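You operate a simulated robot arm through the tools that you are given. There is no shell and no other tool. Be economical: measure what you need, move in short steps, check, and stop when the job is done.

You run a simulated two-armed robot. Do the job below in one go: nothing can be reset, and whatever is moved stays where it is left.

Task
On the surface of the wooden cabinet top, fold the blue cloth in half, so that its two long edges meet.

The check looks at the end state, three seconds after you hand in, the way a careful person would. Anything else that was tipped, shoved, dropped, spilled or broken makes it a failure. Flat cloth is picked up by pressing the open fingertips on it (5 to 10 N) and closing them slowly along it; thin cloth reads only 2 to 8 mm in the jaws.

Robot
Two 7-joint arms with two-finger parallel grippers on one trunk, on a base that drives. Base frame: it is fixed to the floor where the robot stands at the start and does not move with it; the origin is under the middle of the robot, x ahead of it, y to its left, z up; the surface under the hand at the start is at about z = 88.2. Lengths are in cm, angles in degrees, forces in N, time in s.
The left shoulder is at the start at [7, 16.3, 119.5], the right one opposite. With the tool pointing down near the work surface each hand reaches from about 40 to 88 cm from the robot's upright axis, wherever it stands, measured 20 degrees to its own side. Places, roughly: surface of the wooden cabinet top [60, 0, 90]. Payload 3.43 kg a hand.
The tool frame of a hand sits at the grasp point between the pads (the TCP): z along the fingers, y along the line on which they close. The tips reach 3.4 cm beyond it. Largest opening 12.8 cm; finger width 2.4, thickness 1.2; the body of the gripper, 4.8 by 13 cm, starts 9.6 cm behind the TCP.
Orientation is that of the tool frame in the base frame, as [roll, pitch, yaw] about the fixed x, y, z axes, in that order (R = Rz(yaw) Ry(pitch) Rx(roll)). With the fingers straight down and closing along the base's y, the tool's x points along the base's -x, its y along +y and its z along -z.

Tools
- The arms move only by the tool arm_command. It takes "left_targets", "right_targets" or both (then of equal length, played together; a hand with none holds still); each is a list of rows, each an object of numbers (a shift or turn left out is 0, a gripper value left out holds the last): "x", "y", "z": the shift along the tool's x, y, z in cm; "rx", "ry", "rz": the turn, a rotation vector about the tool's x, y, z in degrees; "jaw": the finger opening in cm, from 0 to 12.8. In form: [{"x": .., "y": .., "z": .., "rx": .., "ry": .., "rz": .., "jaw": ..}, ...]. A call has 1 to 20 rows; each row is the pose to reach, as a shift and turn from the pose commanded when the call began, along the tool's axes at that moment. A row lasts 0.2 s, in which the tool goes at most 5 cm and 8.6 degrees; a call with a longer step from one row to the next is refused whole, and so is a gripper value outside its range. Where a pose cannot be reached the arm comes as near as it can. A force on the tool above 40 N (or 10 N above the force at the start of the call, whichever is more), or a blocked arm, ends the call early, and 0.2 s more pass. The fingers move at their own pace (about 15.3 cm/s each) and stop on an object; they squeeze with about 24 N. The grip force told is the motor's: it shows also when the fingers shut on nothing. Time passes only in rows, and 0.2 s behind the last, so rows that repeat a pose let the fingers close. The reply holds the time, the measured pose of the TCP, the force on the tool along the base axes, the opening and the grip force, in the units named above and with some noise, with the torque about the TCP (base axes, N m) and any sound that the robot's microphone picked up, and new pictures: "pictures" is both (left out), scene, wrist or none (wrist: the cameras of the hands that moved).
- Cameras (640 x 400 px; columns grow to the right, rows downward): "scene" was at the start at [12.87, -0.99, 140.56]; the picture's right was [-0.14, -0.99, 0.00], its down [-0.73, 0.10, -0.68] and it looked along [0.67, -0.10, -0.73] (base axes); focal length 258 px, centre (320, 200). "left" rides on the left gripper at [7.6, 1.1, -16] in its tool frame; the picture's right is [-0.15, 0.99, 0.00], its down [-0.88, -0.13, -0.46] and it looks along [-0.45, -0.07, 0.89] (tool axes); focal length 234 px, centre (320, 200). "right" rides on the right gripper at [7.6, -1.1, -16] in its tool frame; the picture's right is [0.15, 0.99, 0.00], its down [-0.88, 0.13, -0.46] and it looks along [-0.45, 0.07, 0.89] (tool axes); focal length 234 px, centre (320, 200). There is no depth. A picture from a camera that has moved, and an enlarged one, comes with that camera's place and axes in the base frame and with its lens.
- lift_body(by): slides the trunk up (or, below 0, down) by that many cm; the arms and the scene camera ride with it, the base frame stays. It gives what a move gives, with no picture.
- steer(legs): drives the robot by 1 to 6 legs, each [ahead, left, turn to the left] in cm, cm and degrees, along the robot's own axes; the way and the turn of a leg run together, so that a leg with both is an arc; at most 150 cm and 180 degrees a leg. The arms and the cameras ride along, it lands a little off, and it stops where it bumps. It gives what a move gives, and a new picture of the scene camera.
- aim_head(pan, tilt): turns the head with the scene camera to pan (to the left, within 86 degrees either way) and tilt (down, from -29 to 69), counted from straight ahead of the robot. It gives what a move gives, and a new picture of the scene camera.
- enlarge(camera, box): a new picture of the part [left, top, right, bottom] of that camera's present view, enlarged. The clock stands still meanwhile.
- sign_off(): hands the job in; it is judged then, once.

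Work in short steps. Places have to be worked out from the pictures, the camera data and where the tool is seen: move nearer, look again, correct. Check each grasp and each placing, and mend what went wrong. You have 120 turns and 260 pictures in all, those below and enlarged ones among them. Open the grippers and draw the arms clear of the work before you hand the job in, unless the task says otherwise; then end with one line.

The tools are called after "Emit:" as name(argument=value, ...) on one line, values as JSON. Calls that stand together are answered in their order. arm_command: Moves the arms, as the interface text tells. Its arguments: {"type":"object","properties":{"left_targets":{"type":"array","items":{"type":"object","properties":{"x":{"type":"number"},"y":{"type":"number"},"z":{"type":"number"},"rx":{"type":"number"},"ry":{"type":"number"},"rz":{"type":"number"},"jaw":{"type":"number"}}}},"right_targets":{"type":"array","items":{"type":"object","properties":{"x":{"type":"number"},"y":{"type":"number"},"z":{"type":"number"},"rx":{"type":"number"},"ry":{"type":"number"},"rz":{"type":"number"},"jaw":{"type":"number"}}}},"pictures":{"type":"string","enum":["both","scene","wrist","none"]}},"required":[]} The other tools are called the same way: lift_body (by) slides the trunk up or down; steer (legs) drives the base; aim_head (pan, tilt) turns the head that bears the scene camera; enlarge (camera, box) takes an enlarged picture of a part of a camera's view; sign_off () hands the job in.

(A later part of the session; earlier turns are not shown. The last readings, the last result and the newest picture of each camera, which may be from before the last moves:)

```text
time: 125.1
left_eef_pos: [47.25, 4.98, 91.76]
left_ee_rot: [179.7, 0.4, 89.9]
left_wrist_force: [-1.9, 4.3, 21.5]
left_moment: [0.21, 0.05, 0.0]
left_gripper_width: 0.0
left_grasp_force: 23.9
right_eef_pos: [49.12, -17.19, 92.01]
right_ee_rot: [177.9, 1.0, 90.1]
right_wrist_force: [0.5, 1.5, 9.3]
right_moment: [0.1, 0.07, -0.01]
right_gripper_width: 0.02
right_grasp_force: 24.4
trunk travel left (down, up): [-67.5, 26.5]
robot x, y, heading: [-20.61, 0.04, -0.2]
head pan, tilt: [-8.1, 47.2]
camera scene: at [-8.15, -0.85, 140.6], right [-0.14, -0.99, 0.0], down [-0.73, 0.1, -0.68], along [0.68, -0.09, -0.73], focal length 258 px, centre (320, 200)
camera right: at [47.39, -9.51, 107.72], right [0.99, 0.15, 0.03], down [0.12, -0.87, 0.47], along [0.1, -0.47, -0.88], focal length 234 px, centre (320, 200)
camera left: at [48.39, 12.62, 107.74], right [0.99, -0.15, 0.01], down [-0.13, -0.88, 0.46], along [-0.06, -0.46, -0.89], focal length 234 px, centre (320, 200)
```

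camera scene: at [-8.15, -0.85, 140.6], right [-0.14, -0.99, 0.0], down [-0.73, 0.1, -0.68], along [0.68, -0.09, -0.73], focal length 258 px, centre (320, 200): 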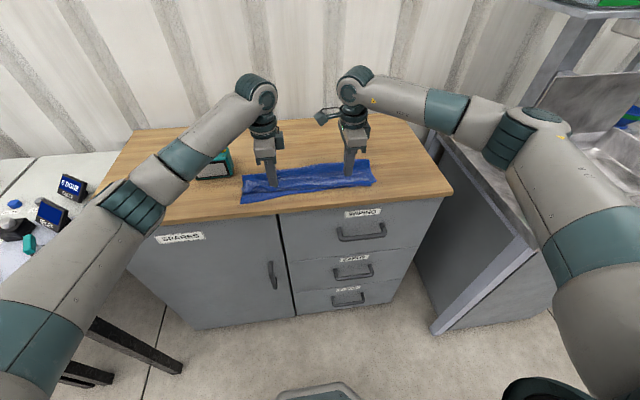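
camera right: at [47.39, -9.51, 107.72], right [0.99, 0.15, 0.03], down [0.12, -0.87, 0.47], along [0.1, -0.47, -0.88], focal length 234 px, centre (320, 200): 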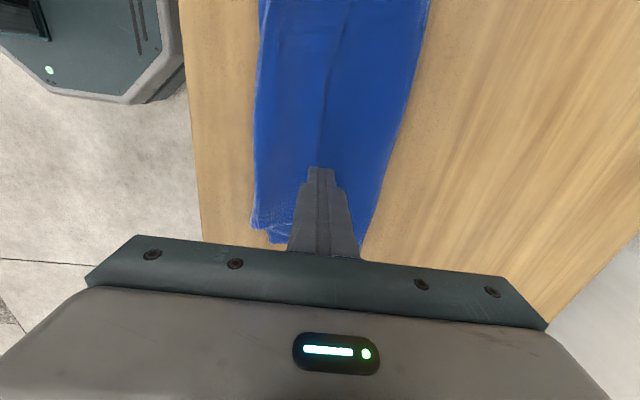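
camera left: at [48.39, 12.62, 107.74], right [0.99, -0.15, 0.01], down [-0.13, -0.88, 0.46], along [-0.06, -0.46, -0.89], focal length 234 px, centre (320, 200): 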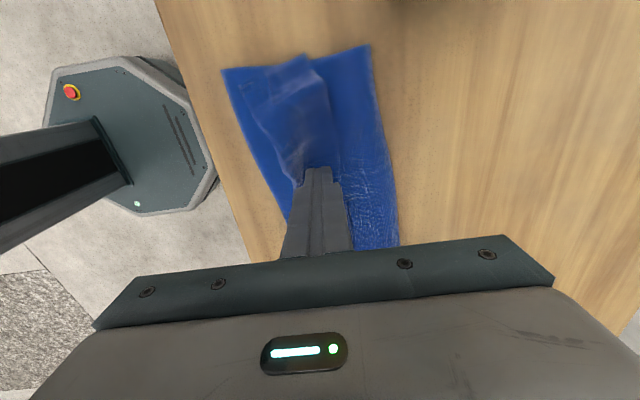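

Dragging shifted the whole cloth by 7 cm, which gives good clearance from the object. Next I pinch the lip near its ends with both fingers on the lip, unroll it flat, and regrasp right at the hem. I lift and position over the lip.

Emit:
arm_command(left_targets=[{"z": -2}, {"z": -3.2, "x": 2, "jaw": 1.5}, {"z": -3.2, "x": 4, "y": -0.3, "jaw": 2.6}, {"z": -3.2, "x": 6, "y": -0.6, "jaw": 2.6}, {"z": -3.2, "x": 6, "y": -0.6, "jaw": 2.6}], right_targets=[{"z": -2}, {"z": -3, "x": -1.2, "y": -0.9, "jaw": 1.5}, {"z": -3, "x": -2.4, "y": -1.8, "jaw": 2.6}, {"z": -3, "x": -3.8, "y": -2.7, "jaw": 2.6}, {"z": -3, "x": -3.8, "y": -2.7, "jaw": 2.6}], pictures="none")

Emit:
enlarge(camera="left", box=[200, 50, 440, 200])

Emit:
enlarge(camera="right", box=[200, 50, 440, 200])

```text
time: 126.3
left_eef_pos: [46.85, 10.88, 94.64]
left_ee_rot: [-180.0, 0.3, 90.0]
left_wrist_force: [-0.1, 0.8, -0.5]
left_moment: [0.0, 0.04, -0.01]
left_gripper_width: 2.6
left_grasp_force: 0.0
right_eef_pos: [46.56, -21.04, 94.46]
right_ee_rot: [178.2, 0.9, 90.3]
right_wrist_force: [0.1, -0.3, -0.7]
right_moment: [-0.03, 0.02, -0.02]
right_gripper_width: 2.6
right_grasp_force: 0.1
trunk travel left (down, up): [-67.5, 26.5]
robot x, y, heading: [-20.66, -0.11, 0.2]
head pan, tilt: [-8.1, 47.2]
```

```text
2.67 times, centred on (320, 125) of left
camera zoom: at [47.97, 18.59, 110.51], right [0.99, -0.15, 0.0], down [-0.13, -0.88, 0.46], along [-0.07, -0.46, -0.89], focal length 624 px, centre (320, 400)
```

zoom: 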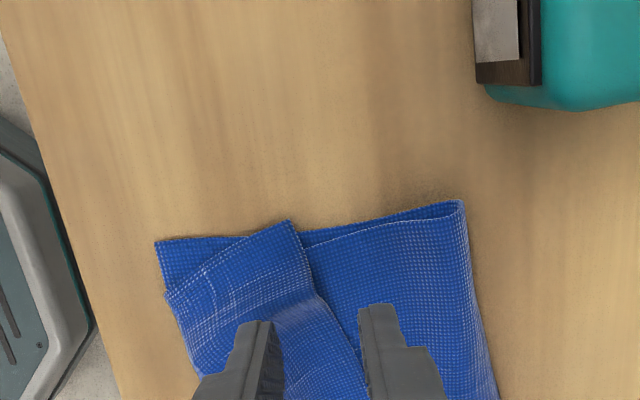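

```text
2.67 times, centred on (320, 125) of right
camera zoom: at [44.92, -13.3, 110.42], right [0.99, 0.15, 0.03], down [0.12, -0.87, 0.47], along [0.1, -0.46, -0.88], focal length 624 px, centre (320, 400)
```

zoom: 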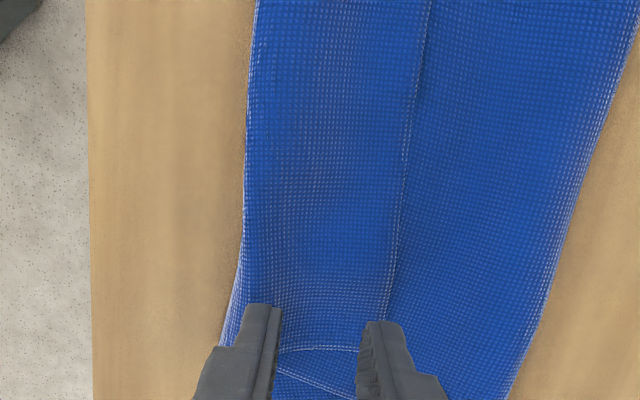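

On the left the hem edge runs from [46.2, 14.2] to [48.0, 8.3], so that hand needs to move 2 cm nearer. The right is well placed. I adjust and lower to contact.

Emit:
arm_command(left_targets=[{"y": -1, "x": -0.3, "z": 0.5}, {"y": -2.05, "x": -0.3, "z": 1.2}, {"y": -2.05, "x": -0.3, "z": 2.1}, {"y": -2.05, "x": -0.3, "z": 2.65}, {"y": -2.05, "x": -0.3, "z": 2.65}], right_targets=[{"x": 0.4, "z": 0.5}, {"x": 0.8, "z": 1.2}, {"x": 0.8, "z": 1.9}, {"x": 0.8, "z": 2.35}, {"x": 0.8, "z": 2.35}], pictures="none")

```text
time: 127.5
left_eef_pos: [44.99, 10.53, 92.09]
left_ee_rot: [180.0, 0.3, 90.0]
left_wrist_force: [0.1, 0.1, 0.2]
left_moment: [0.01, 0.01, 0.01]
left_gripper_width: 2.63
left_grasp_force: 0.1
right_eef_pos: [46.78, -20.24, 92.35]
right_ee_rot: [178.1, 0.9, 90.2]
right_wrist_force: [0.3, -0.8, 0.1]
right_moment: [0.02, -0.02, 0.03]
right_gripper_width: 2.58
right_grasp_force: 0.0
trunk travel left (down, up): [-67.5, 26.5]
robot x, y, heading: [-20.83, -0.06, 0.4]
head pan, tilt: [-8.1, 47.2]
```

I go slightly deeper and close slowly.

Emit:
arm_command(left_targets=[{"z": 0.2}, {"z": 0.35}, {"z": 0.35, "jaw": 2.3}, {"z": 0.35, "jaw": 2.0}, {"z": 0.35, "jaw": 1.7}, {"z": 0.35, "jaw": 1.4}, {"z": 0.35, "jaw": 1.1}, {"z": 0.35, "jaw": 0.8}, {"z": 0.35, "jaw": 0.5}, {"z": 0.35, "jaw": 0.2}, {"z": 0.35, "jaw": 0}, {"z": 0.35, "jaw": 0}, {"z": 0.35, "jaw": 0}], right_targets=[{"z": 0.3}, {"z": 0.5}, {"z": 0.5, "jaw": 2.3}, {"z": 0.5, "jaw": 2.0}, {"z": 0.5, "jaw": 1.7}, {"z": 0.5, "jaw": 1.4}, {"z": 0.5, "jaw": 1.1}, {"z": 0.5, "jaw": 0.8}, {"z": 0.5, "jaw": 0.5}, {"z": 0.5, "jaw": 0.2}, {"z": 0.5, "jaw": 0}, {"z": 0.5, "jaw": 0}, {"z": 0.5, "jaw": 0}], pictures="wrist")

```text
time: 130.3
left_eef_pos: [44.74, 10.66, 92.02]
left_ee_rot: [179.8, 0.2, 90.1]
left_wrist_force: [-0.3, -0.9, 14.2]
left_moment: [0.1, 0.02, 0.03]
left_gripper_width: 0.0
left_grasp_force: 24.4
right_eef_pos: [46.58, -20.23, 91.96]
right_ee_rot: [178.0, 0.9, 90.2]
right_wrist_force: [-0.2, 0.0, 6.3]
right_moment: [-0.05, 0.05, -0.04]
right_gripper_width: 0.01
right_grasp_force: 24.2
trunk travel left (down, up): [-67.5, 26.5]
robot x, y, heading: [-20.76, 0.07, 0.3]
head pan, tilt: [-8.1, 47.2]
camera right: at [44.8, -12.57, 107.78], right [0.99, 0.15, 0.03], down [0.12, -0.87, 0.47], along [0.1, -0.46, -0.88], focal length 234 px, centre (320, 200)
camera left: at [45.85, 18.26, 107.82], right [0.99, -0.15, 0.0], down [-0.13, -0.88, 0.46], along [-0.06, -0.46, -0.89], focal length 234 px, centre (320, 200)
```

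right: 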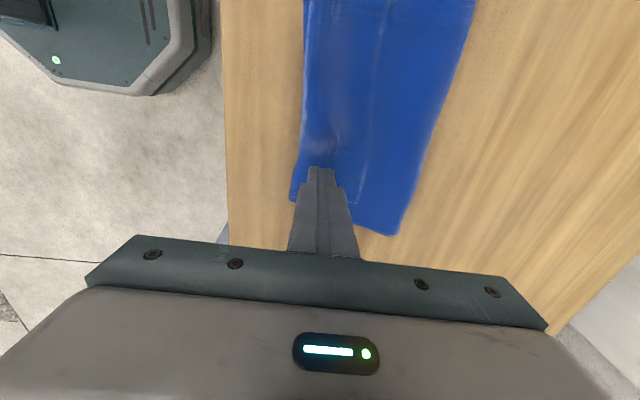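
left: 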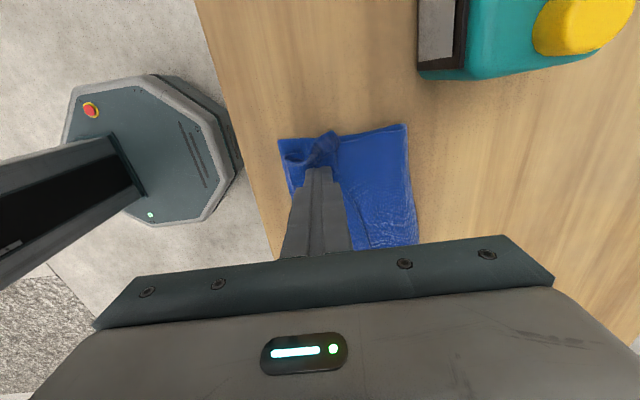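

Closing along x just slides on the cloth without pinching, while closing along y gripped well. New plan: grip with y-closing again, fold, and let the hem drape over the cabinet's front edge so gravity turns it the right way, then press-drag the folded stack back onto the top. I lift and rotate both hands back to yaw 180°.

Emit:
arm_command(left_targets=[{"z": -2}, {"z": -5, "jaw": 2}, {"z": -6, "rz": -8.2, "jaw": 4}, {"z": -6, "rz": -16.4}, {"z": -6, "rz": -24.6}, {"z": -6, "rz": -32.8}, {"z": -6, "rz": -41}, {"z": -6, "rz": -49.2}, {"z": -6, "rz": -57.4}, {"z": -6, "rz": -65.6}, {"z": -6, "rz": -73.8}, {"z": -6, "rz": -82}, {"z": -6, "rz": -90}, {"z": -6, "rz": -90}], right_targets=[{"z": -2}, {"z": -5, "jaw": 2}, {"z": -6, "rz": -8.2, "jaw": 4}, {"z": -6, "rz": -16.4}, {"z": -6, "rz": -24.6}, {"z": -6, "rz": -32.8}, {"z": -6, "rz": -41}, {"z": -6, "rz": -49.2}, {"z": -6, "rz": -57.4}, {"z": -6, "rz": -65.6}, {"z": -6, "rz": -73.8}, {"z": -6, "rz": -82}, {"z": -6, "rz": -90}, {"z": -6, "rz": -90}], pictures="both")

```text
time: 133.3
left_eef_pos: [45.07, 10.5, 97.73]
left_ee_rot: [-179.8, 0.0, -179.9]
left_wrist_force: [0.0, 0.4, -0.1]
left_moment: [0.0, -0.03, 0.0]
left_gripper_width: 4.0
left_grasp_force: 0.0
right_eef_pos: [46.52, -20.33, 97.79]
right_ee_rot: [-179.2, 1.9, -179.6]
right_wrist_force: [0.4, -1.3, 0.0]
right_moment: [0.03, 0.0, 0.0]
right_gripper_width: 3.99
right_grasp_force: 0.1
trunk travel left (down, up): [-67.5, 26.5]
robot x, y, heading: [-20.74, -0.02, 0.2]
head pan, tilt: [-8.1, 47.2]
camera scene: at [-7.75, -0.97, 140.56], right [-0.14, -0.99, 0.0], down [-0.73, 0.1, -0.68], along [0.67, -0.09, -0.73], focal length 258 px, centre (320, 200)
camera right: at [38.38, -21.22, 113.54], right [-0.15, 0.99, -0.02], down [0.86, 0.14, 0.48], along [0.48, 0.06, -0.88], focal length 234 px, centre (320, 200)
camera left: at [37.33, 11.81, 113.7], right [0.14, 0.99, -0.01], down [0.88, -0.13, 0.46], along [0.45, -0.07, -0.89], focal length 234 px, centre (320, 200)
```

scene: 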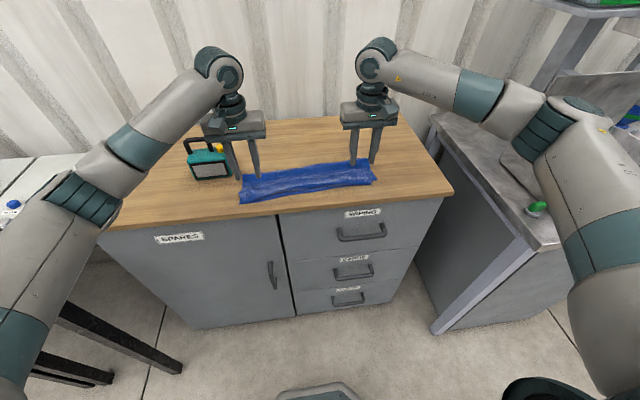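
right: 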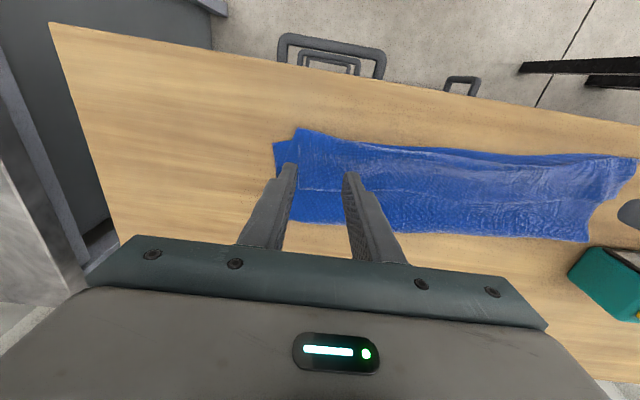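
left: 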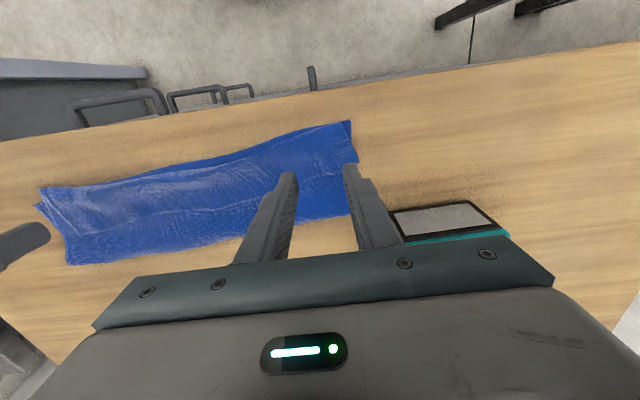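

Both arms are in their normal posture. I zoom in on the lip ends to place the grips.

Emit:
enlarge(camera="right", box=[240, 110, 440, 235])

Emit:
enlarge(camera="left", box=[200, 100, 400, 225])

```text
3.20 times, centred on (340, 172) of right
camera zoom: at [38.38, -21.22, 113.54], right [-0.15, 0.99, -0.02], down [0.86, 0.14, 0.48], along [0.48, 0.06, -0.88], focal length 749 px, centre (256, 288)
```

zoom: 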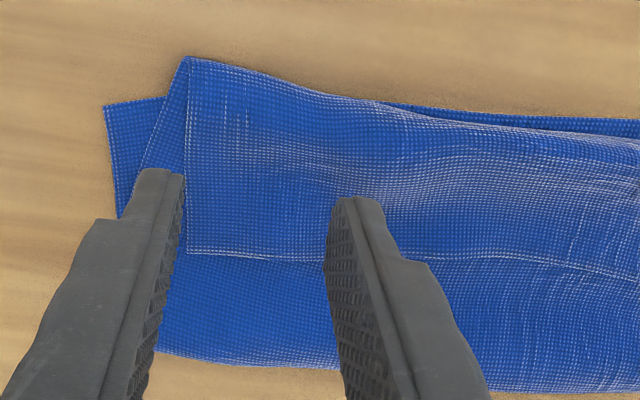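

```text
3.20 times, centred on (300, 162) of left
camera zoom: at [37.33, 11.81, 113.7], right [0.14, 0.99, -0.01], down [0.88, -0.13, 0.46], along [0.45, -0.07, -0.89], focal length 749 px, centre (384, 320)
```

zoom: 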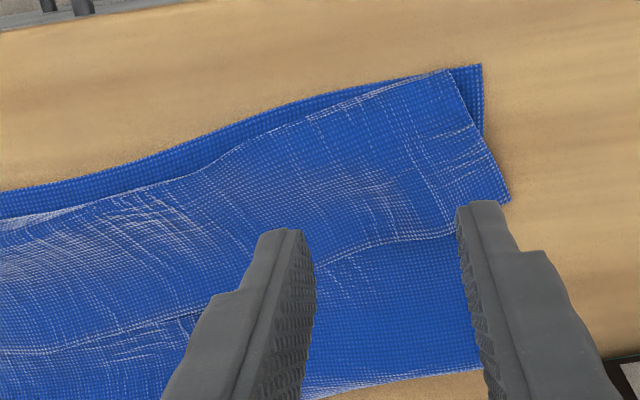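

The hem corners are at [50.8, −22.3] on the right and [46.0, 14.8] on the left. I place both hands over them and lower to light contact.

Emit:
arm_command(left_targets=[{"x": -0.5, "y": 1.3, "z": 1.5}, {"x": -0.5, "y": 1.3, "z": 3.5}, {"x": -0.5, "y": 1.3, "z": 5.0}, {"x": -0.5, "y": 1.3, "z": 5.6}, {"x": -0.5, "y": 1.3, "z": 5.8}, {"x": -0.5, "y": 1.3, "z": 5.8}], right_targets=[{"x": -1.5, "y": 0.5, "z": 1}, {"x": -3.2, "y": 1, "z": 3}, {"x": -3.2, "y": 1, "z": 4.7}, {"x": -3.2, "y": 1, "z": 5.5}, {"x": -3.2, "y": 1, "z": 5.75}, {"x": -3.2, "y": 1, "z": 5.75}], pictures="none")

```text
time: 134.7
left_eef_pos: [45.42, 11.84, 91.88]
left_ee_rot: [-179.7, 0.0, 180.0]
left_wrist_force: [0.2, -0.5, 1.0]
left_moment: [-0.01, 0.0, 0.0]
left_gripper_width: 3.99
left_grasp_force: 0.1
right_eef_pos: [49.95, -19.4, 92.01]
right_ee_rot: [-179.0, 1.9, -179.7]
right_wrist_force: [0.2, 0.0, -0.2]
right_moment: [0.01, -0.03, 0.0]
right_gripper_width: 4.02
right_grasp_force: 0.0
trunk travel left (down, up): [-67.5, 26.5]
robot x, y, heading: [-20.75, 0.11, 0.3]
head pan, tilt: [-8.1, 47.2]
```

I press slightly and close slowly.

Emit:
arm_command(left_targets=[{"z": 0.15}, {"z": 0.15, "jaw": 3.6}, {"z": 0.15, "jaw": 3.2}, {"z": 0.15, "jaw": 2.8}, {"z": 0.15, "jaw": 2.4}, {"z": 0.15, "jaw": 2.0}, {"z": 0.15, "jaw": 1.6}, {"z": 0.15, "jaw": 1.2}, {"z": 0.15, "jaw": 0.8}, {"z": 0.15, "jaw": 0.4}, {"z": 0.15, "jaw": 0}, {"z": 0.15, "jaw": 0}, {"z": 0.15, "jaw": 0}, {"z": -2.5, "jaw": 0}, {"z": -5, "jaw": 0}, {"z": -5, "jaw": 0}], right_targets=[{"z": 0.2}, {"z": 0.25, "jaw": 3.6}, {"z": 0.25, "jaw": 3.2}, {"z": 0.25, "jaw": 2.8}, {"z": 0.25, "jaw": 2.4}, {"z": 0.25, "jaw": 2.0}, {"z": 0.25, "jaw": 1.6}, {"z": 0.25, "jaw": 1.2}, {"z": 0.25, "jaw": 0.8}, {"z": 0.25, "jaw": 0.4}, {"z": 0.25, "jaw": 0}, {"z": 0.25, "jaw": 0}, {"z": 0.25, "jaw": 0}, {"z": -2.5, "jaw": 0}, {"z": -5, "jaw": 0}, {"z": -5, "jaw": 0}], pictures="both")

```text
time: 138.1
left_eef_pos: [45.64, 11.82, 97.06]
left_ee_rot: [-179.7, 0.0, -179.9]
left_wrist_force: [1.7, -13.4, -0.4]
left_moment: [-0.46, -0.05, -0.04]
left_gripper_width: 0.26
left_grasp_force: 23.9
right_eef_pos: [49.78, -19.19, 97.01]
right_ee_rot: [-179.1, 1.8, -179.8]
right_wrist_force: [-1.6, 13.9, -0.4]
right_moment: [0.51, 0.09, -0.02]
right_gripper_width: 0.27
right_grasp_force: 23.7
trunk travel left (down, up): [-67.5, 26.5]
robot x, y, heading: [-20.78, -0.06, 0.4]
head pan, tilt: [-8.1, 47.2]
camera scene: at [-7.66, -0.98, 140.54], right [-0.14, -0.99, 0.0], down [-0.73, 0.1, -0.68], along [0.67, -0.09, -0.73], focal length 258 px, centre (320, 200)
camera right: at [41.66, -20.22, 112.67], right [-0.15, 0.99, -0.02], down [0.86, 0.14, 0.48], along [0.48, 0.06, -0.88], focal length 234 px, centre (320, 200)
camera left: at [37.97, 13.05, 112.86], right [0.15, 0.99, -0.01], down [0.88, -0.13, 0.46], along [0.45, -0.07, -0.89], focal length 234 px, centre (320, 200)
```

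scene: 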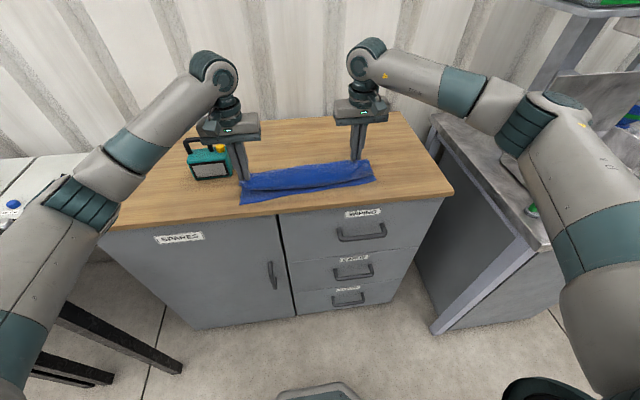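
right: 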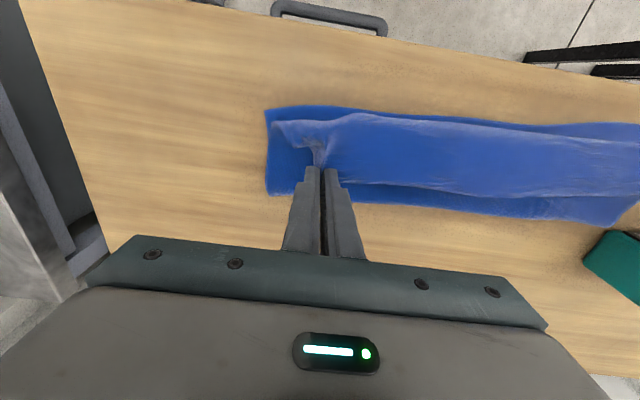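
left: 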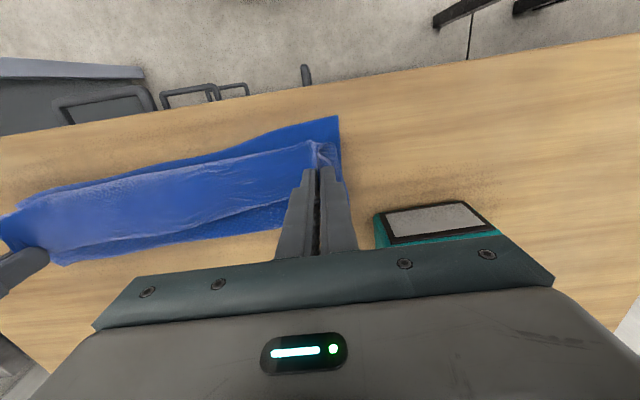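

Both grips hold the hem again, reading 2.6 and 2.7 mm. The near edge is at x = 41.3 on the left and 45.9 on the right. I lift, then drive forward 9 cm as part of the unrolling so the far positions are within reach.

Emit:
arm_command(left_targets=[{"z": -2, "y": -0.3}, {"z": -4, "y": -0.3}, {"z": -6, "y": -0.3}, {"z": -6, "y": -0.3}], right_targets=[{"z": -2, "y": 0.3}, {"z": -4, "y": 0.3}, {"z": -6, "y": 0.3}, {"z": -6, "y": 0.3}], pictures="none")

Emit:
steer(legs=[[9, 0, 0]])

```text
time: 139.1
left_eef_pos: [45.55, 11.73, 102.83]
left_ee_rot: [-179.7, 0.0, -180.0]
left_wrist_force: [0.4, -5.3, -0.3]
left_moment: [-0.17, 0.0, 0.0]
left_gripper_width: 0.25
left_grasp_force: 24.1
right_eef_pos: [49.53, -18.85, 103.14]
right_ee_rot: [-179.1, 1.8, -179.7]
right_wrist_force: [-1.0, 4.2, -0.2]
right_moment: [0.15, 0.01, -0.03]
right_gripper_width: 0.26
right_grasp_force: 24.0
trunk travel left (down, up): [-67.5, 26.5]
robot x, y, heading: [-20.67, -0.21, 0.5]
head pan, tilt: [-8.1, 47.2]
```

```text
time: 140.2
left_eef_pos: [54.54, 11.5, 102.99]
left_ee_rot: [-179.6, -0.1, 179.9]
left_wrist_force: [0.9, -4.6, -0.1]
left_moment: [-0.15, 0.0, -0.02]
left_gripper_width: 0.24
left_grasp_force: 23.9
right_eef_pos: [58.43, -18.87, 103.07]
right_ee_rot: [-179.1, 1.9, -179.8]
right_wrist_force: [-0.9, 3.8, 0.3]
right_moment: [0.16, 0.06, -0.02]
right_gripper_width: 0.26
right_grasp_force: 24.6
trunk travel left (down, up): [-67.5, 26.5]
robot x, y, heading: [-11.42, -0.35, 0.2]
head pan, tilt: [-8.1, 47.2]
camera scene: at [1.21, -0.96, 140.56], right [-0.14, -0.99, 0.0], down [-0.73, 0.1, -0.68], along [0.67, -0.09, -0.73], focal length 258 px, centre (320, 200)
```

scene: 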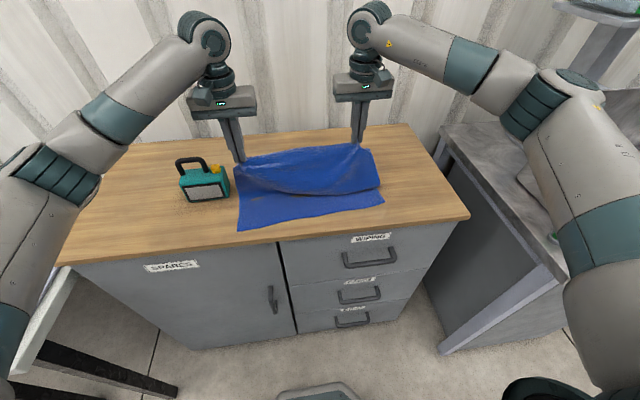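

The cloth is unrolling well. I go further out to x = 66 and 70, then return slowly to 61 and 65.5 at a lower height.

Emit:
arm_command(left_targets=[{"x": -3, "z": 0.5}, {"x": -6, "z": 1}, {"x": -9, "z": 1.7}, {"x": -11.5, "z": 2.5}, {"x": -11.5, "z": 2.5}, {"x": -10.5, "z": 3}, {"x": -9.5, "z": 3.5}, {"x": -8.5, "z": 4}, {"x": -7.5, "z": 4.5}, {"x": -6.5, "z": 5}, {"x": -6.5, "z": 5}], right_targets=[{"x": -3, "z": 0.5}, {"x": -6, "z": 1}, {"x": -9, "z": 1.7}, {"x": -11.5, "z": 2.5}, {"x": -11.5, "z": 2.5}, {"x": -10.5, "z": 3}, {"x": -9.5, "z": 3.5}, {"x": -8.5, "z": 4}, {"x": -7.5, "z": 4.5}, {"x": -7, "z": 5}, {"x": -7, "z": 5}], pictures="both")

```text
time: 142.6
left_eef_pos: [61.13, 11.43, 98.04]
left_ee_rot: [-179.7, 0.1, 179.9]
left_wrist_force: [0.5, -3.7, 0.0]
left_moment: [-0.15, -0.06, 0.02]
left_gripper_width: 0.28
left_grasp_force: 24.0
right_eef_pos: [65.55, -18.84, 98.33]
right_ee_rot: [-179.1, 1.8, -179.8]
right_wrist_force: [-1.4, 3.7, 0.4]
right_moment: [0.15, 0.03, -0.02]
right_gripper_width: 0.26
right_grasp_force: 24.0
trunk travel left (down, up): [-67.5, 26.5]
robot x, y, heading: [-12.15, 0.08, 0.2]
head pan, tilt: [-8.1, 47.2]
camera scene: at [1.19, -0.97, 140.56], right [-0.14, -0.99, 0.0], down [-0.73, 0.1, -0.68], along [0.67, -0.09, -0.73], focal length 258 px, centre (320, 200)
camera right: at [57.49, -19.9, 114.06], right [-0.15, 0.99, -0.02], down [0.86, 0.14, 0.48], along [0.48, 0.05, -0.88], focal length 234 px, centre (320, 200)
camera left: at [53.39, 12.69, 113.92], right [0.15, 0.99, -0.01], down [0.88, -0.13, 0.46], along [0.45, -0.07, -0.89], focal length 234 px, centre (320, 200)
```

scene: 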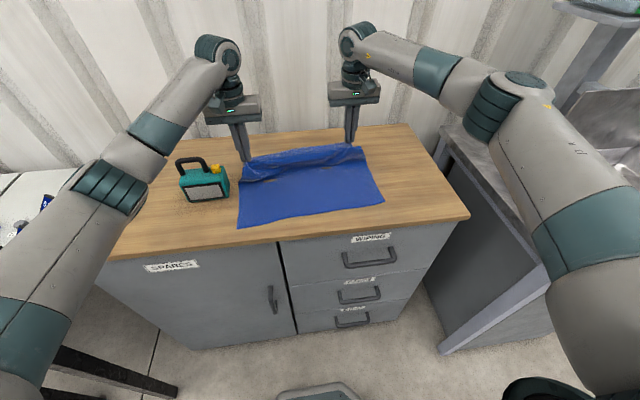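
right: 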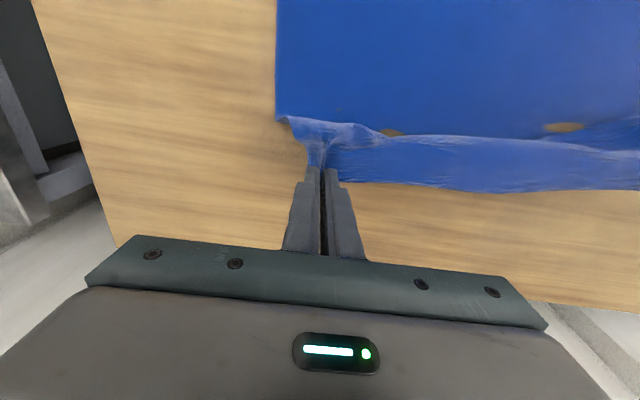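
left: 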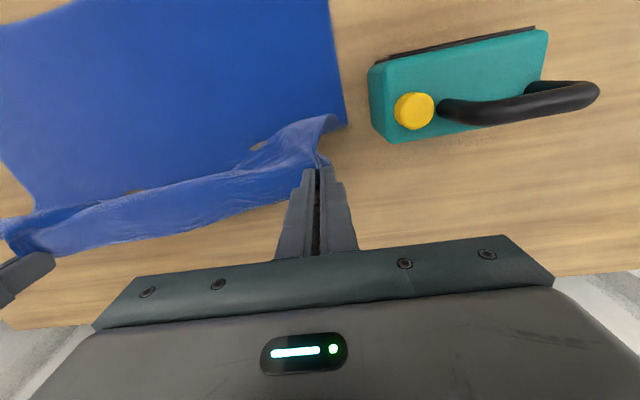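

The curtain is up at the planned fold line, with the left crease near x ≈ 57.4 and the object untouched. I lower slightly and back the base up 11 cm to bring the hem over.

Emit:
arm_command(left_targets=[{"z": 1}, {"z": 1.8}, {"z": 1.8}], right_targets=[{"z": 1}, {"z": 2}, {"z": 2}], pictures="none")

Emit:
steer(legs=[[-11, 0, 0]])

Emit:
enlarge(camera="right", box=[160, 0, 640, 300])

Emit:
enlarge(camera="left", box=[0, 0, 480, 300])

```text
time: 143.4
left_eef_pos: [61.0, 11.36, 96.27]
left_ee_rot: [-179.5, 0.0, 179.9]
left_wrist_force: [0.1, -4.4, -0.4]
left_moment: [-0.13, -0.04, -0.01]
left_gripper_width: 0.26
left_grasp_force: 24.3
right_eef_pos: [65.56, -18.95, 96.37]
right_ee_rot: [-179.0, 1.8, -179.8]
right_wrist_force: [-0.5, 4.6, -0.1]
right_moment: [0.14, 0.02, -0.01]
right_gripper_width: 0.26
right_grasp_force: 24.0
trunk travel left (down, up): [-67.5, 26.5]
robot x, y, heading: [-11.6, -0.1, 0.2]
head pan, tilt: [-8.1, 47.2]
```

```text
time: 144.6
left_eef_pos: [50.0, 11.39, 96.2]
left_ee_rot: [-179.7, 0.0, 179.9]
left_wrist_force: [1.3, -4.7, -0.2]
left_moment: [-0.17, -0.01, 0.02]
left_gripper_width: 0.23
left_grasp_force: 24.4
right_eef_pos: [54.71, -18.97, 96.32]
right_ee_rot: [-179.1, 1.8, -179.7]
right_wrist_force: [-0.9, 4.8, -0.2]
right_moment: [0.15, 0.0, -0.01]
right_gripper_width: 0.24
right_grasp_force: 24.3
trunk travel left (down, up): [-67.5, 26.5]
robot x, y, heading: [-22.51, -0.17, -0.3]
head pan, tilt: [-8.1, 47.2]
camera scene: at [-9.82, -1.0, 140.55], right [-0.14, -0.99, 0.0], down [-0.73, 0.1, -0.68], along [0.67, -0.09, -0.73], focal length 258 px, centre (320, 200)
```

scene: 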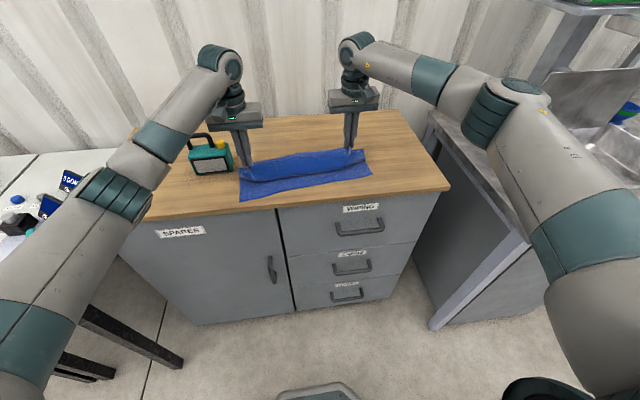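

```text
1.33 times, centred on (400, 150) of right
camera zoom: at [46.49, -19.99, 112.07], right [-0.15, 0.99, -0.02], down [0.86, 0.14, 0.48], along [0.48, 0.05, -0.88], focal length 312 px, centre (213, 267)
```

zoom: 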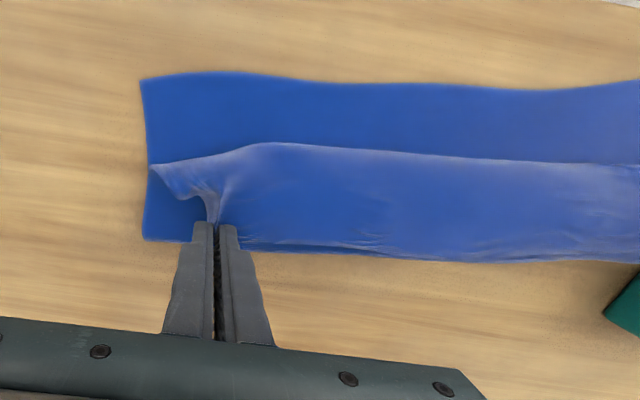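

```text
1.33 times, centred on (240, 150) of left
camera zoom: at [42.3, 12.64, 112.13], right [0.15, 0.99, -0.01], down [0.88, -0.13, 0.46], along [0.45, -0.07, -0.89], focal length 312 px, centre (427, 267)
```

zoom: 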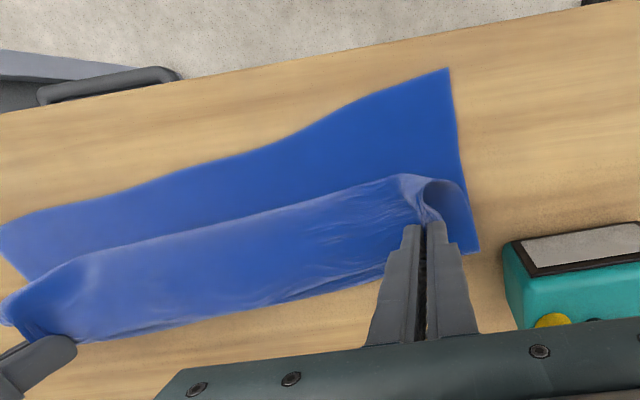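

With the tool vertical, the stiff hem lip steals length and the crease has followed in to 53.3 on the left and 57.8 on the right, so the bottom layer is 2–4 cm short. The earlier tilted, descending path held the crease well. I unroll again with the hands tilted: first lift and drive forward.

Emit:
arm_command(left_targets=[{"z": -2, "ry": -5}, {"z": -4, "ry": -10}, {"z": -6, "ry": -15}, {"z": -6.5, "ry": -20}, {"z": -6.5, "ry": -20}], right_targets=[{"z": -2, "ry": -5}, {"z": -4, "ry": -10}, {"z": -6, "ry": -15}, {"z": -6.5, "ry": -20}, {"z": -6.5, "ry": -20}], pictures="none")

Emit:
steer(legs=[[11, 0, 0]])

```text
time: 145.8
left_eef_pos: [50.06, 11.33, 102.68]
left_ee_rot: [-179.6, 20.1, -180.0]
left_wrist_force: [0.4, -4.0, -0.3]
left_moment: [-0.11, -0.02, -0.02]
left_gripper_width: 0.26
left_grasp_force: 23.3
right_eef_pos: [54.49, -18.99, 102.85]
right_ee_rot: [-179.1, 21.9, -179.5]
right_wrist_force: [-0.1, 4.2, -0.4]
right_moment: [0.11, 0.0, -0.01]
right_gripper_width: 0.27
right_grasp_force: 23.6
trunk travel left (down, up): [-67.5, 26.5]
robot x, y, heading: [-22.74, -0.03, 0.1]
head pan, tilt: [-8.1, 47.2]
```

```text
time: 146.9
left_eef_pos: [60.87, 11.54, 102.71]
left_ee_rot: [-179.6, 20.1, -179.8]
left_wrist_force: [0.6, -4.0, -0.4]
left_moment: [-0.15, 0.01, -0.01]
left_gripper_width: 0.26
left_grasp_force: 24.5
right_eef_pos: [65.38, -18.75, 102.89]
right_ee_rot: [-179.1, 22.0, -179.4]
right_wrist_force: [-0.2, 3.3, -0.2]
right_moment: [0.1, 0.02, 0.03]
right_gripper_width: 0.27
right_grasp_force: 24.0
trunk travel left (down, up): [-67.5, 26.5]
robot x, y, heading: [-11.9, 0.16, -0.0]
head pan, tilt: [-8.1, 47.2]
camera scene: at [1.08, -0.95, 140.56], right [-0.14, -0.99, 0.0], down [-0.73, 0.1, -0.68], along [0.67, -0.09, -0.73], focal length 258 px, centre (320, 200)
```

scene: 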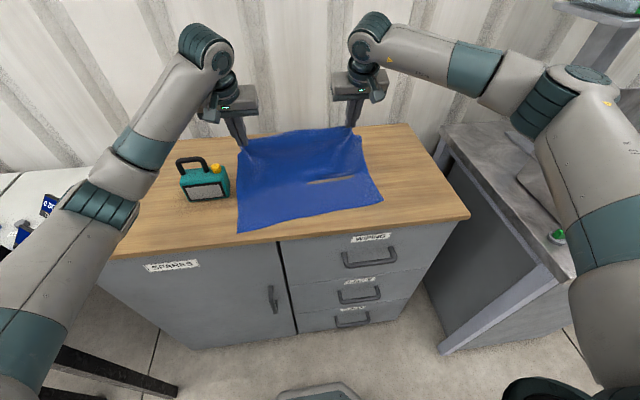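

The cloth is unrolled again. I tilt to 45° here while it hangs nearly straight, lowering a little, and then back the base up 8 cm.

Emit:
arm_command(left_targets=[{"x": 0.9, "z": 0, "ry": -5}, {"x": 1.8, "z": 0.2, "ry": -10}, {"x": 2.7, "z": 0.6, "ry": -15}, {"x": 3.6, "z": 1.2, "ry": -19}, {"x": 4.5, "z": 1.8, "ry": -22}, {"x": 5.44, "z": 2.38, "ry": -25}, {"x": 5.44, "z": 2.38, "ry": -25}], right_targets=[{"x": 0.7, "z": 0, "ry": -5}, {"x": 1.4, "z": 0.3, "ry": -9}, {"x": 2.1, "z": 0.8, "ry": -13}, {"x": 2.8, "z": 1.5, "ry": -17}, {"x": 3.5, "z": 2.2, "ry": -20}, {"x": 4.2, "z": 2.94, "ry": -23}, {"x": 4.2, "z": 2.94, "ry": -23}], pictures="none")

Emit:
steer(legs=[[-8, 0, 0]])

Emit:
enlarge(camera="right", box=[160, 0, 640, 300])

Emit:
enlarge(camera="left", box=[0, 0, 480, 300])

```text
time: 148.6
left_eef_pos: [56.57, 11.32, 98.51]
left_ee_rot: [-179.6, 45.1, -179.6]
left_wrist_force: [1.2, -6.3, -0.2]
left_moment: [-0.13, 0.0, -0.17]
left_gripper_width: 0.26
left_grasp_force: 24.6
right_eef_pos: [62.63, -18.87, 98.66]
right_ee_rot: [-178.9, 44.8, -178.8]
right_wrist_force: [-0.8, 5.8, 0.7]
right_moment: [0.21, 0.07, 0.17]
right_gripper_width: 0.29
right_grasp_force: 23.8
trunk travel left (down, up): [-67.5, 26.5]
robot x, y, heading: [-11.89, 0.04, 0.2]
head pan, tilt: [-8.1, 47.2]
```

```text
time: 149.6
left_eef_pos: [48.72, 11.39, 98.58]
left_ee_rot: [-179.5, 45.1, -179.8]
left_wrist_force: [1.1, -6.3, 0.0]
left_moment: [-0.16, -0.06, -0.17]
left_gripper_width: 0.28
left_grasp_force: 24.1
right_eef_pos: [54.64, -18.96, 98.6]
right_ee_rot: [-178.8, 44.9, -178.7]
right_wrist_force: [-1.5, 7.0, -0.4]
right_moment: [0.17, 0.04, 0.1]
right_gripper_width: 0.26
right_grasp_force: 24.5
trunk travel left (down, up): [-67.5, 26.5]
robot x, y, heading: [-19.71, 0.03, 0.2]
head pan, tilt: [-8.1, 47.2]
camera scene: at [-6.92, -0.97, 140.56], right [-0.14, -0.99, 0.0], down [-0.73, 0.1, -0.68], along [0.67, -0.09, -0.73], focal length 258 px, centre (320, 200)
```

scene: 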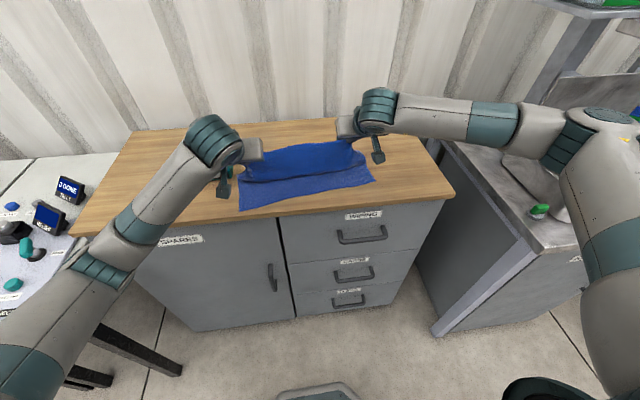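

```text
1.33 times, centred on (400, 150) of right
camera zoom: at [37.95, -20.12, 104.66], right [-0.11, 0.99, -0.12], down [0.3, 0.15, 0.94], along [0.95, 0.07, -0.31], focal length 312 px, centre (213, 267)
```

zoom: 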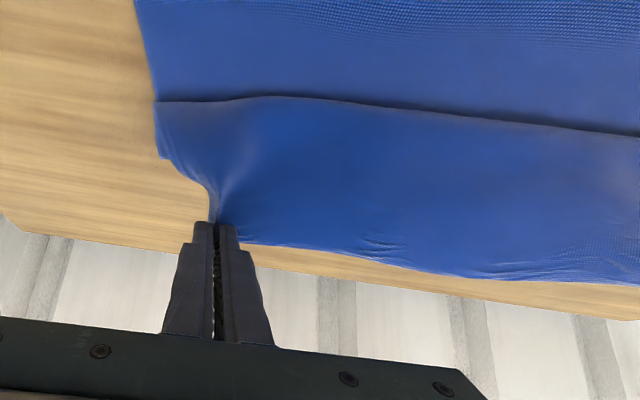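

```text
1.33 times, centred on (240, 150) of left
camera zoom: at [31.91, 12.58, 104.44], right [0.1, 0.99, 0.1], down [0.3, -0.12, 0.95], along [0.95, -0.07, -0.31], focal length 312 px, centre (427, 267)
```

zoom: 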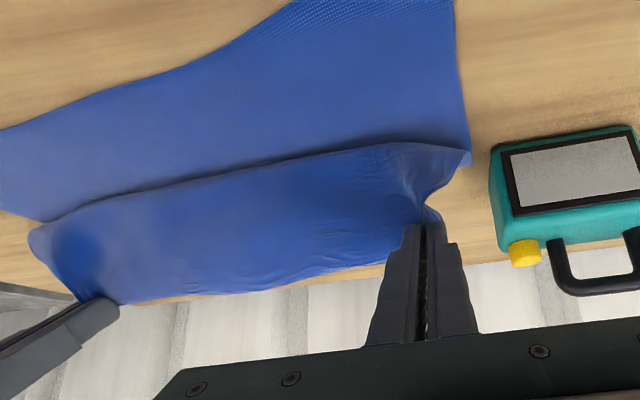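

This is much better: the bulge is small and the creases are at about 54.4 on the left and 60.1 on the right, close to ideal. I back up 6 cm more, then lower forward with more tilt.

Emit:
steer(legs=[[-6, 0, 0]])

Emit:
arm_command(left_targets=[{"x": 1, "z": 0, "ry": -3}, {"x": 2, "z": 0, "ry": -6}, {"x": 3, "z": 0.1, "ry": -9}, {"x": 4, "z": 0.2, "ry": -12}, {"x": 5, "z": 0.3, "ry": -15}, {"x": 5.56, "z": 0.38, "ry": -15}, {"x": 5.56, "z": 0.38, "ry": -15}], right_targets=[{"x": 1, "z": 0, "ry": -2}, {"x": 2, "z": 0, "ry": -4}, {"x": 3, "z": 0, "ry": -6}, {"x": 4, "z": 0, "ry": -8}, {"x": 5, "z": 0, "ry": -10}, {"x": 5.55, "z": 0, "ry": -10}, {"x": 5.55, "z": 0, "ry": -10}], pictures="both")

Emit:
enlarge(camera="scene", box=[220, 120, 400, 220])

```text
time: 150.6
left_eef_pos: [42.7, 11.28, 98.58]
left_ee_rot: [-179.5, 45.2, -179.8]
left_wrist_force: [0.7, -5.2, 0.5]
left_moment: [-0.16, -0.05, -0.12]
left_gripper_width: 0.27
left_grasp_force: 24.0
right_eef_pos: [48.66, -18.93, 98.61]
right_ee_rot: [-178.8, 44.9, -178.9]
right_wrist_force: [-1.6, 5.4, 0.5]
right_moment: [0.16, 0.02, 0.11]
right_gripper_width: 0.28
right_grasp_force: 24.3
trunk travel left (down, up): [-67.5, 26.5]
robot x, y, heading: [-25.49, -0.02, 0.3]
head pan, tilt: [-8.1, 47.2]
camera scene: at [-12.82, -1.02, 140.55], right [-0.14, -0.99, 0.0], down [-0.73, 0.1, -0.68], along [0.67, -0.09, -0.73], focal length 258 px, centre (320, 200)
```

scene: 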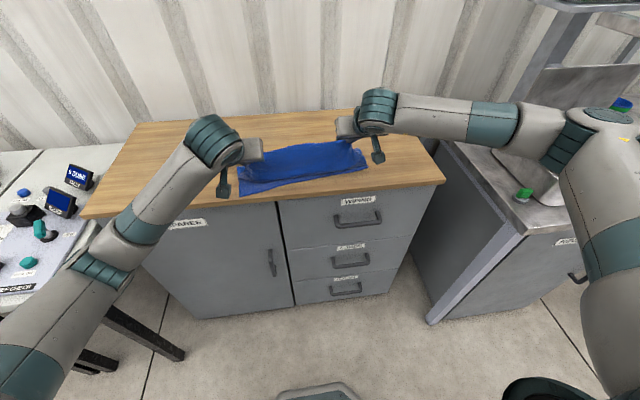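

```text
time: 152.2
left_eef_pos: [39.1, 11.36, 94.29]
left_ee_rot: [-179.2, 60.1, -179.5]
left_wrist_force: [1.9, -4.2, -0.5]
left_moment: [-0.07, 0.0, -0.13]
left_gripper_width: 0.28
left_grasp_force: 24.7
right_eef_pos: [44.81, -18.92, 94.77]
right_ee_rot: [-178.5, 54.9, -178.5]
right_wrist_force: [-0.4, 4.3, 0.3]
right_moment: [0.14, 0.02, 0.11]
right_gripper_width: 0.25
right_grasp_force: 24.2
trunk travel left (down, up): [-67.5, 26.5]
robot x, y, heading: [-25.52, -0.01, 0.2]
head pan, tilt: [-8.1, 47.2]
camera scene: at [-12.83, -1.0, 140.56], right [-0.14, -0.99, 0.0], down [-0.73, 0.1, -0.68], along [0.67, -0.09, -0.73], focal length 258 px, centre (320, 200)
camera right: at [27.29, -20.21, 97.74], right [-0.09, 0.99, -0.13], down [0.13, 0.15, 0.98], along [0.99, 0.07, -0.14], focal length 234 px, centre (320, 200)
camera left: at [21.39, 12.45, 95.66], right [0.07, 0.99, 0.12], down [0.04, -0.12, 0.99], along [1.0, -0.07, -0.05], focal length 234 px, centre (320, 200)
```

scene: 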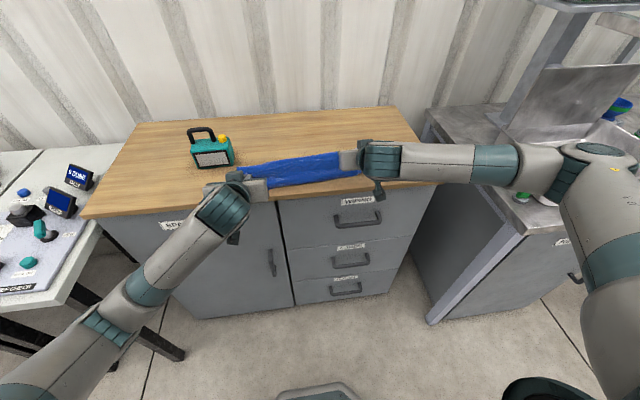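
right: 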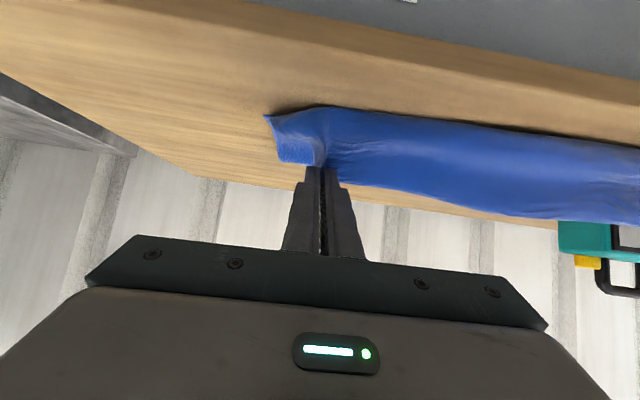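
left: 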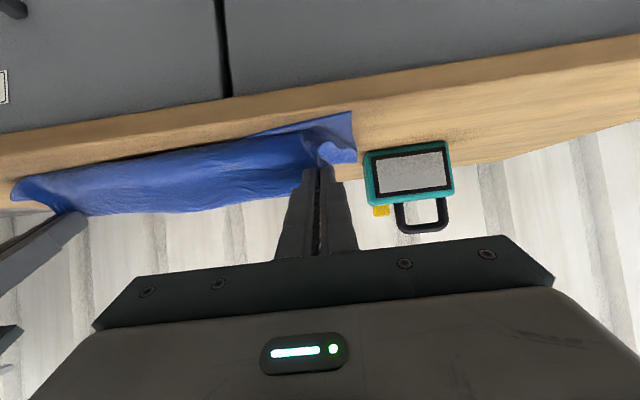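

```text
3.56 times, centred on (310, 170) of scene
camera zoom: at [-12.83, -1.0, 140.56], right [-0.14, -0.99, 0.0], down [-0.73, 0.1, -0.68], along [0.67, -0.09, -0.73], focal length 919 px, centre (356, 307)
```

zoom: 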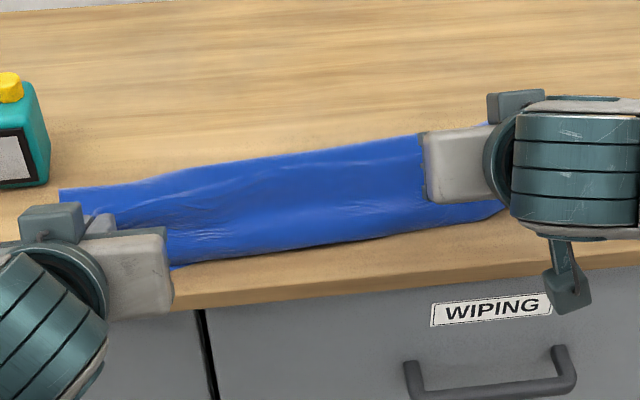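

The hem now hovers over the front with the fold behind it. I lower it close to the table and pull everything back 8 cm so the hem and lip reach the cabinet's front edge.

Emit:
arm_command(left_targets=[{"x": 0.8, "z": 0.5}, {"x": 1.6, "z": 0.9}, {"x": 2.2, "z": 1.3}, {"x": 2.2, "z": 1.3}], right_targets=[{"x": 0.8, "z": 0.5}, {"x": 1.6, "z": 1.0}, {"x": 2.1, "z": 1.5}, {"x": 2.1, "z": 1.5}], pictures="none")

Emit:
steer(legs=[[-8, 0, 0]])

Emit:
enlarge(camera="scene", box=[210, 110, 410, 220])

Emit:
enlarge(camera="right", box=[200, 60, 640, 280])

```text
time: 153.2
left_eef_pos: [39.23, 11.14, 91.8]
left_ee_rot: [-179.2, 60.1, -179.4]
left_wrist_force: [1.2, -5.0, 6.4]
left_moment: [-0.07, -0.11, -0.16]
left_gripper_width: 0.23
left_grasp_force: 24.0
right_eef_pos: [44.59, -19.19, 92.19]
right_ee_rot: [-178.6, 54.9, -178.5]
right_wrist_force: [-0.5, 5.3, 0.9]
right_moment: [0.15, 0.01, 0.14]
right_gripper_width: 0.26
right_grasp_force: 24.2
trunk travel left (down, up): [-67.5, 26.5]
robot x, y, heading: [-25.39, -0.13, 0.3]
head pan, tilt: [-8.1, 47.2]
```

```text
time: 154.2
left_eef_pos: [31.16, 11.22, 91.73]
left_ee_rot: [-179.3, 60.2, -179.5]
left_wrist_force: [0.5, -5.5, -0.8]
left_moment: [-0.1, 0.03, -0.15]
left_gripper_width: 0.24
left_grasp_force: 23.9
right_eef_pos: [36.69, -19.07, 92.29]
right_ee_rot: [-178.4, 54.8, -178.5]
right_wrist_force: [-1.1, 5.3, 1.0]
right_moment: [0.15, 0.01, 0.13]
right_gripper_width: 0.27
right_grasp_force: 23.9
trunk travel left (down, up): [-67.5, 26.5]
robot x, y, heading: [-33.87, -0.37, 0.2]
head pan, tilt: [-8.1, 47.2]
camera scene: at [-20.89, -1.04, 140.56], right [-0.14, -0.99, 0.0], down [-0.73, 0.1, -0.68], along [0.67, -0.09, -0.73], focal length 258 px, centre (320, 200)
```

scene: 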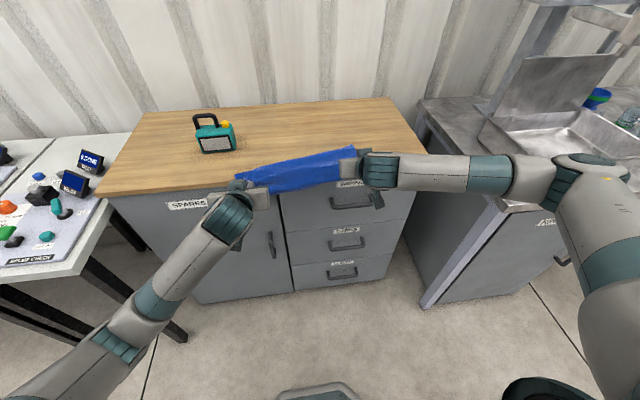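

```text
3.20 times, centred on (310, 165) of scene
camera zoom: at [-20.89, -1.04, 140.56], right [-0.14, -0.99, 0.0], down [-0.73, 0.1, -0.68], along [0.67, -0.09, -0.73], focal length 827 px, centre (352, 312)
```

zoom: 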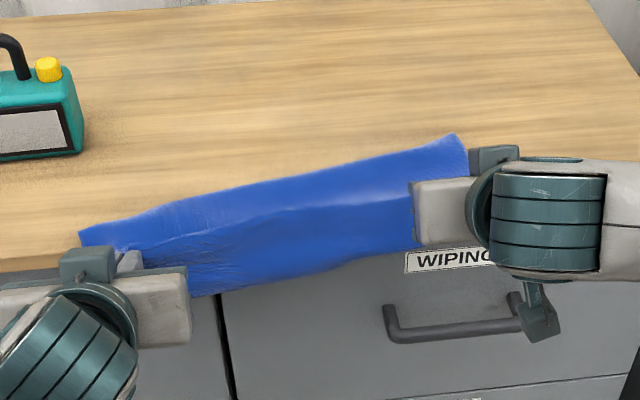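

```text
1.45 times, centred on (420, 170) of right
camera zoom: at [19.21, -20.37, 95.22], right [-0.09, 0.99, -0.13], down [0.13, 0.15, 0.98], along [0.99, 0.07, -0.14], focal length 341 px, centre (174, 244)
```

zoom: 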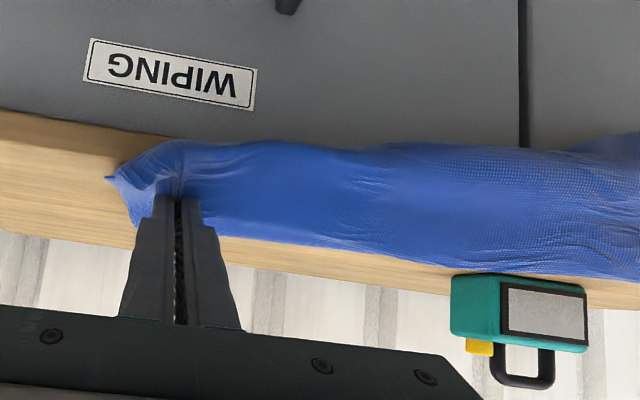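

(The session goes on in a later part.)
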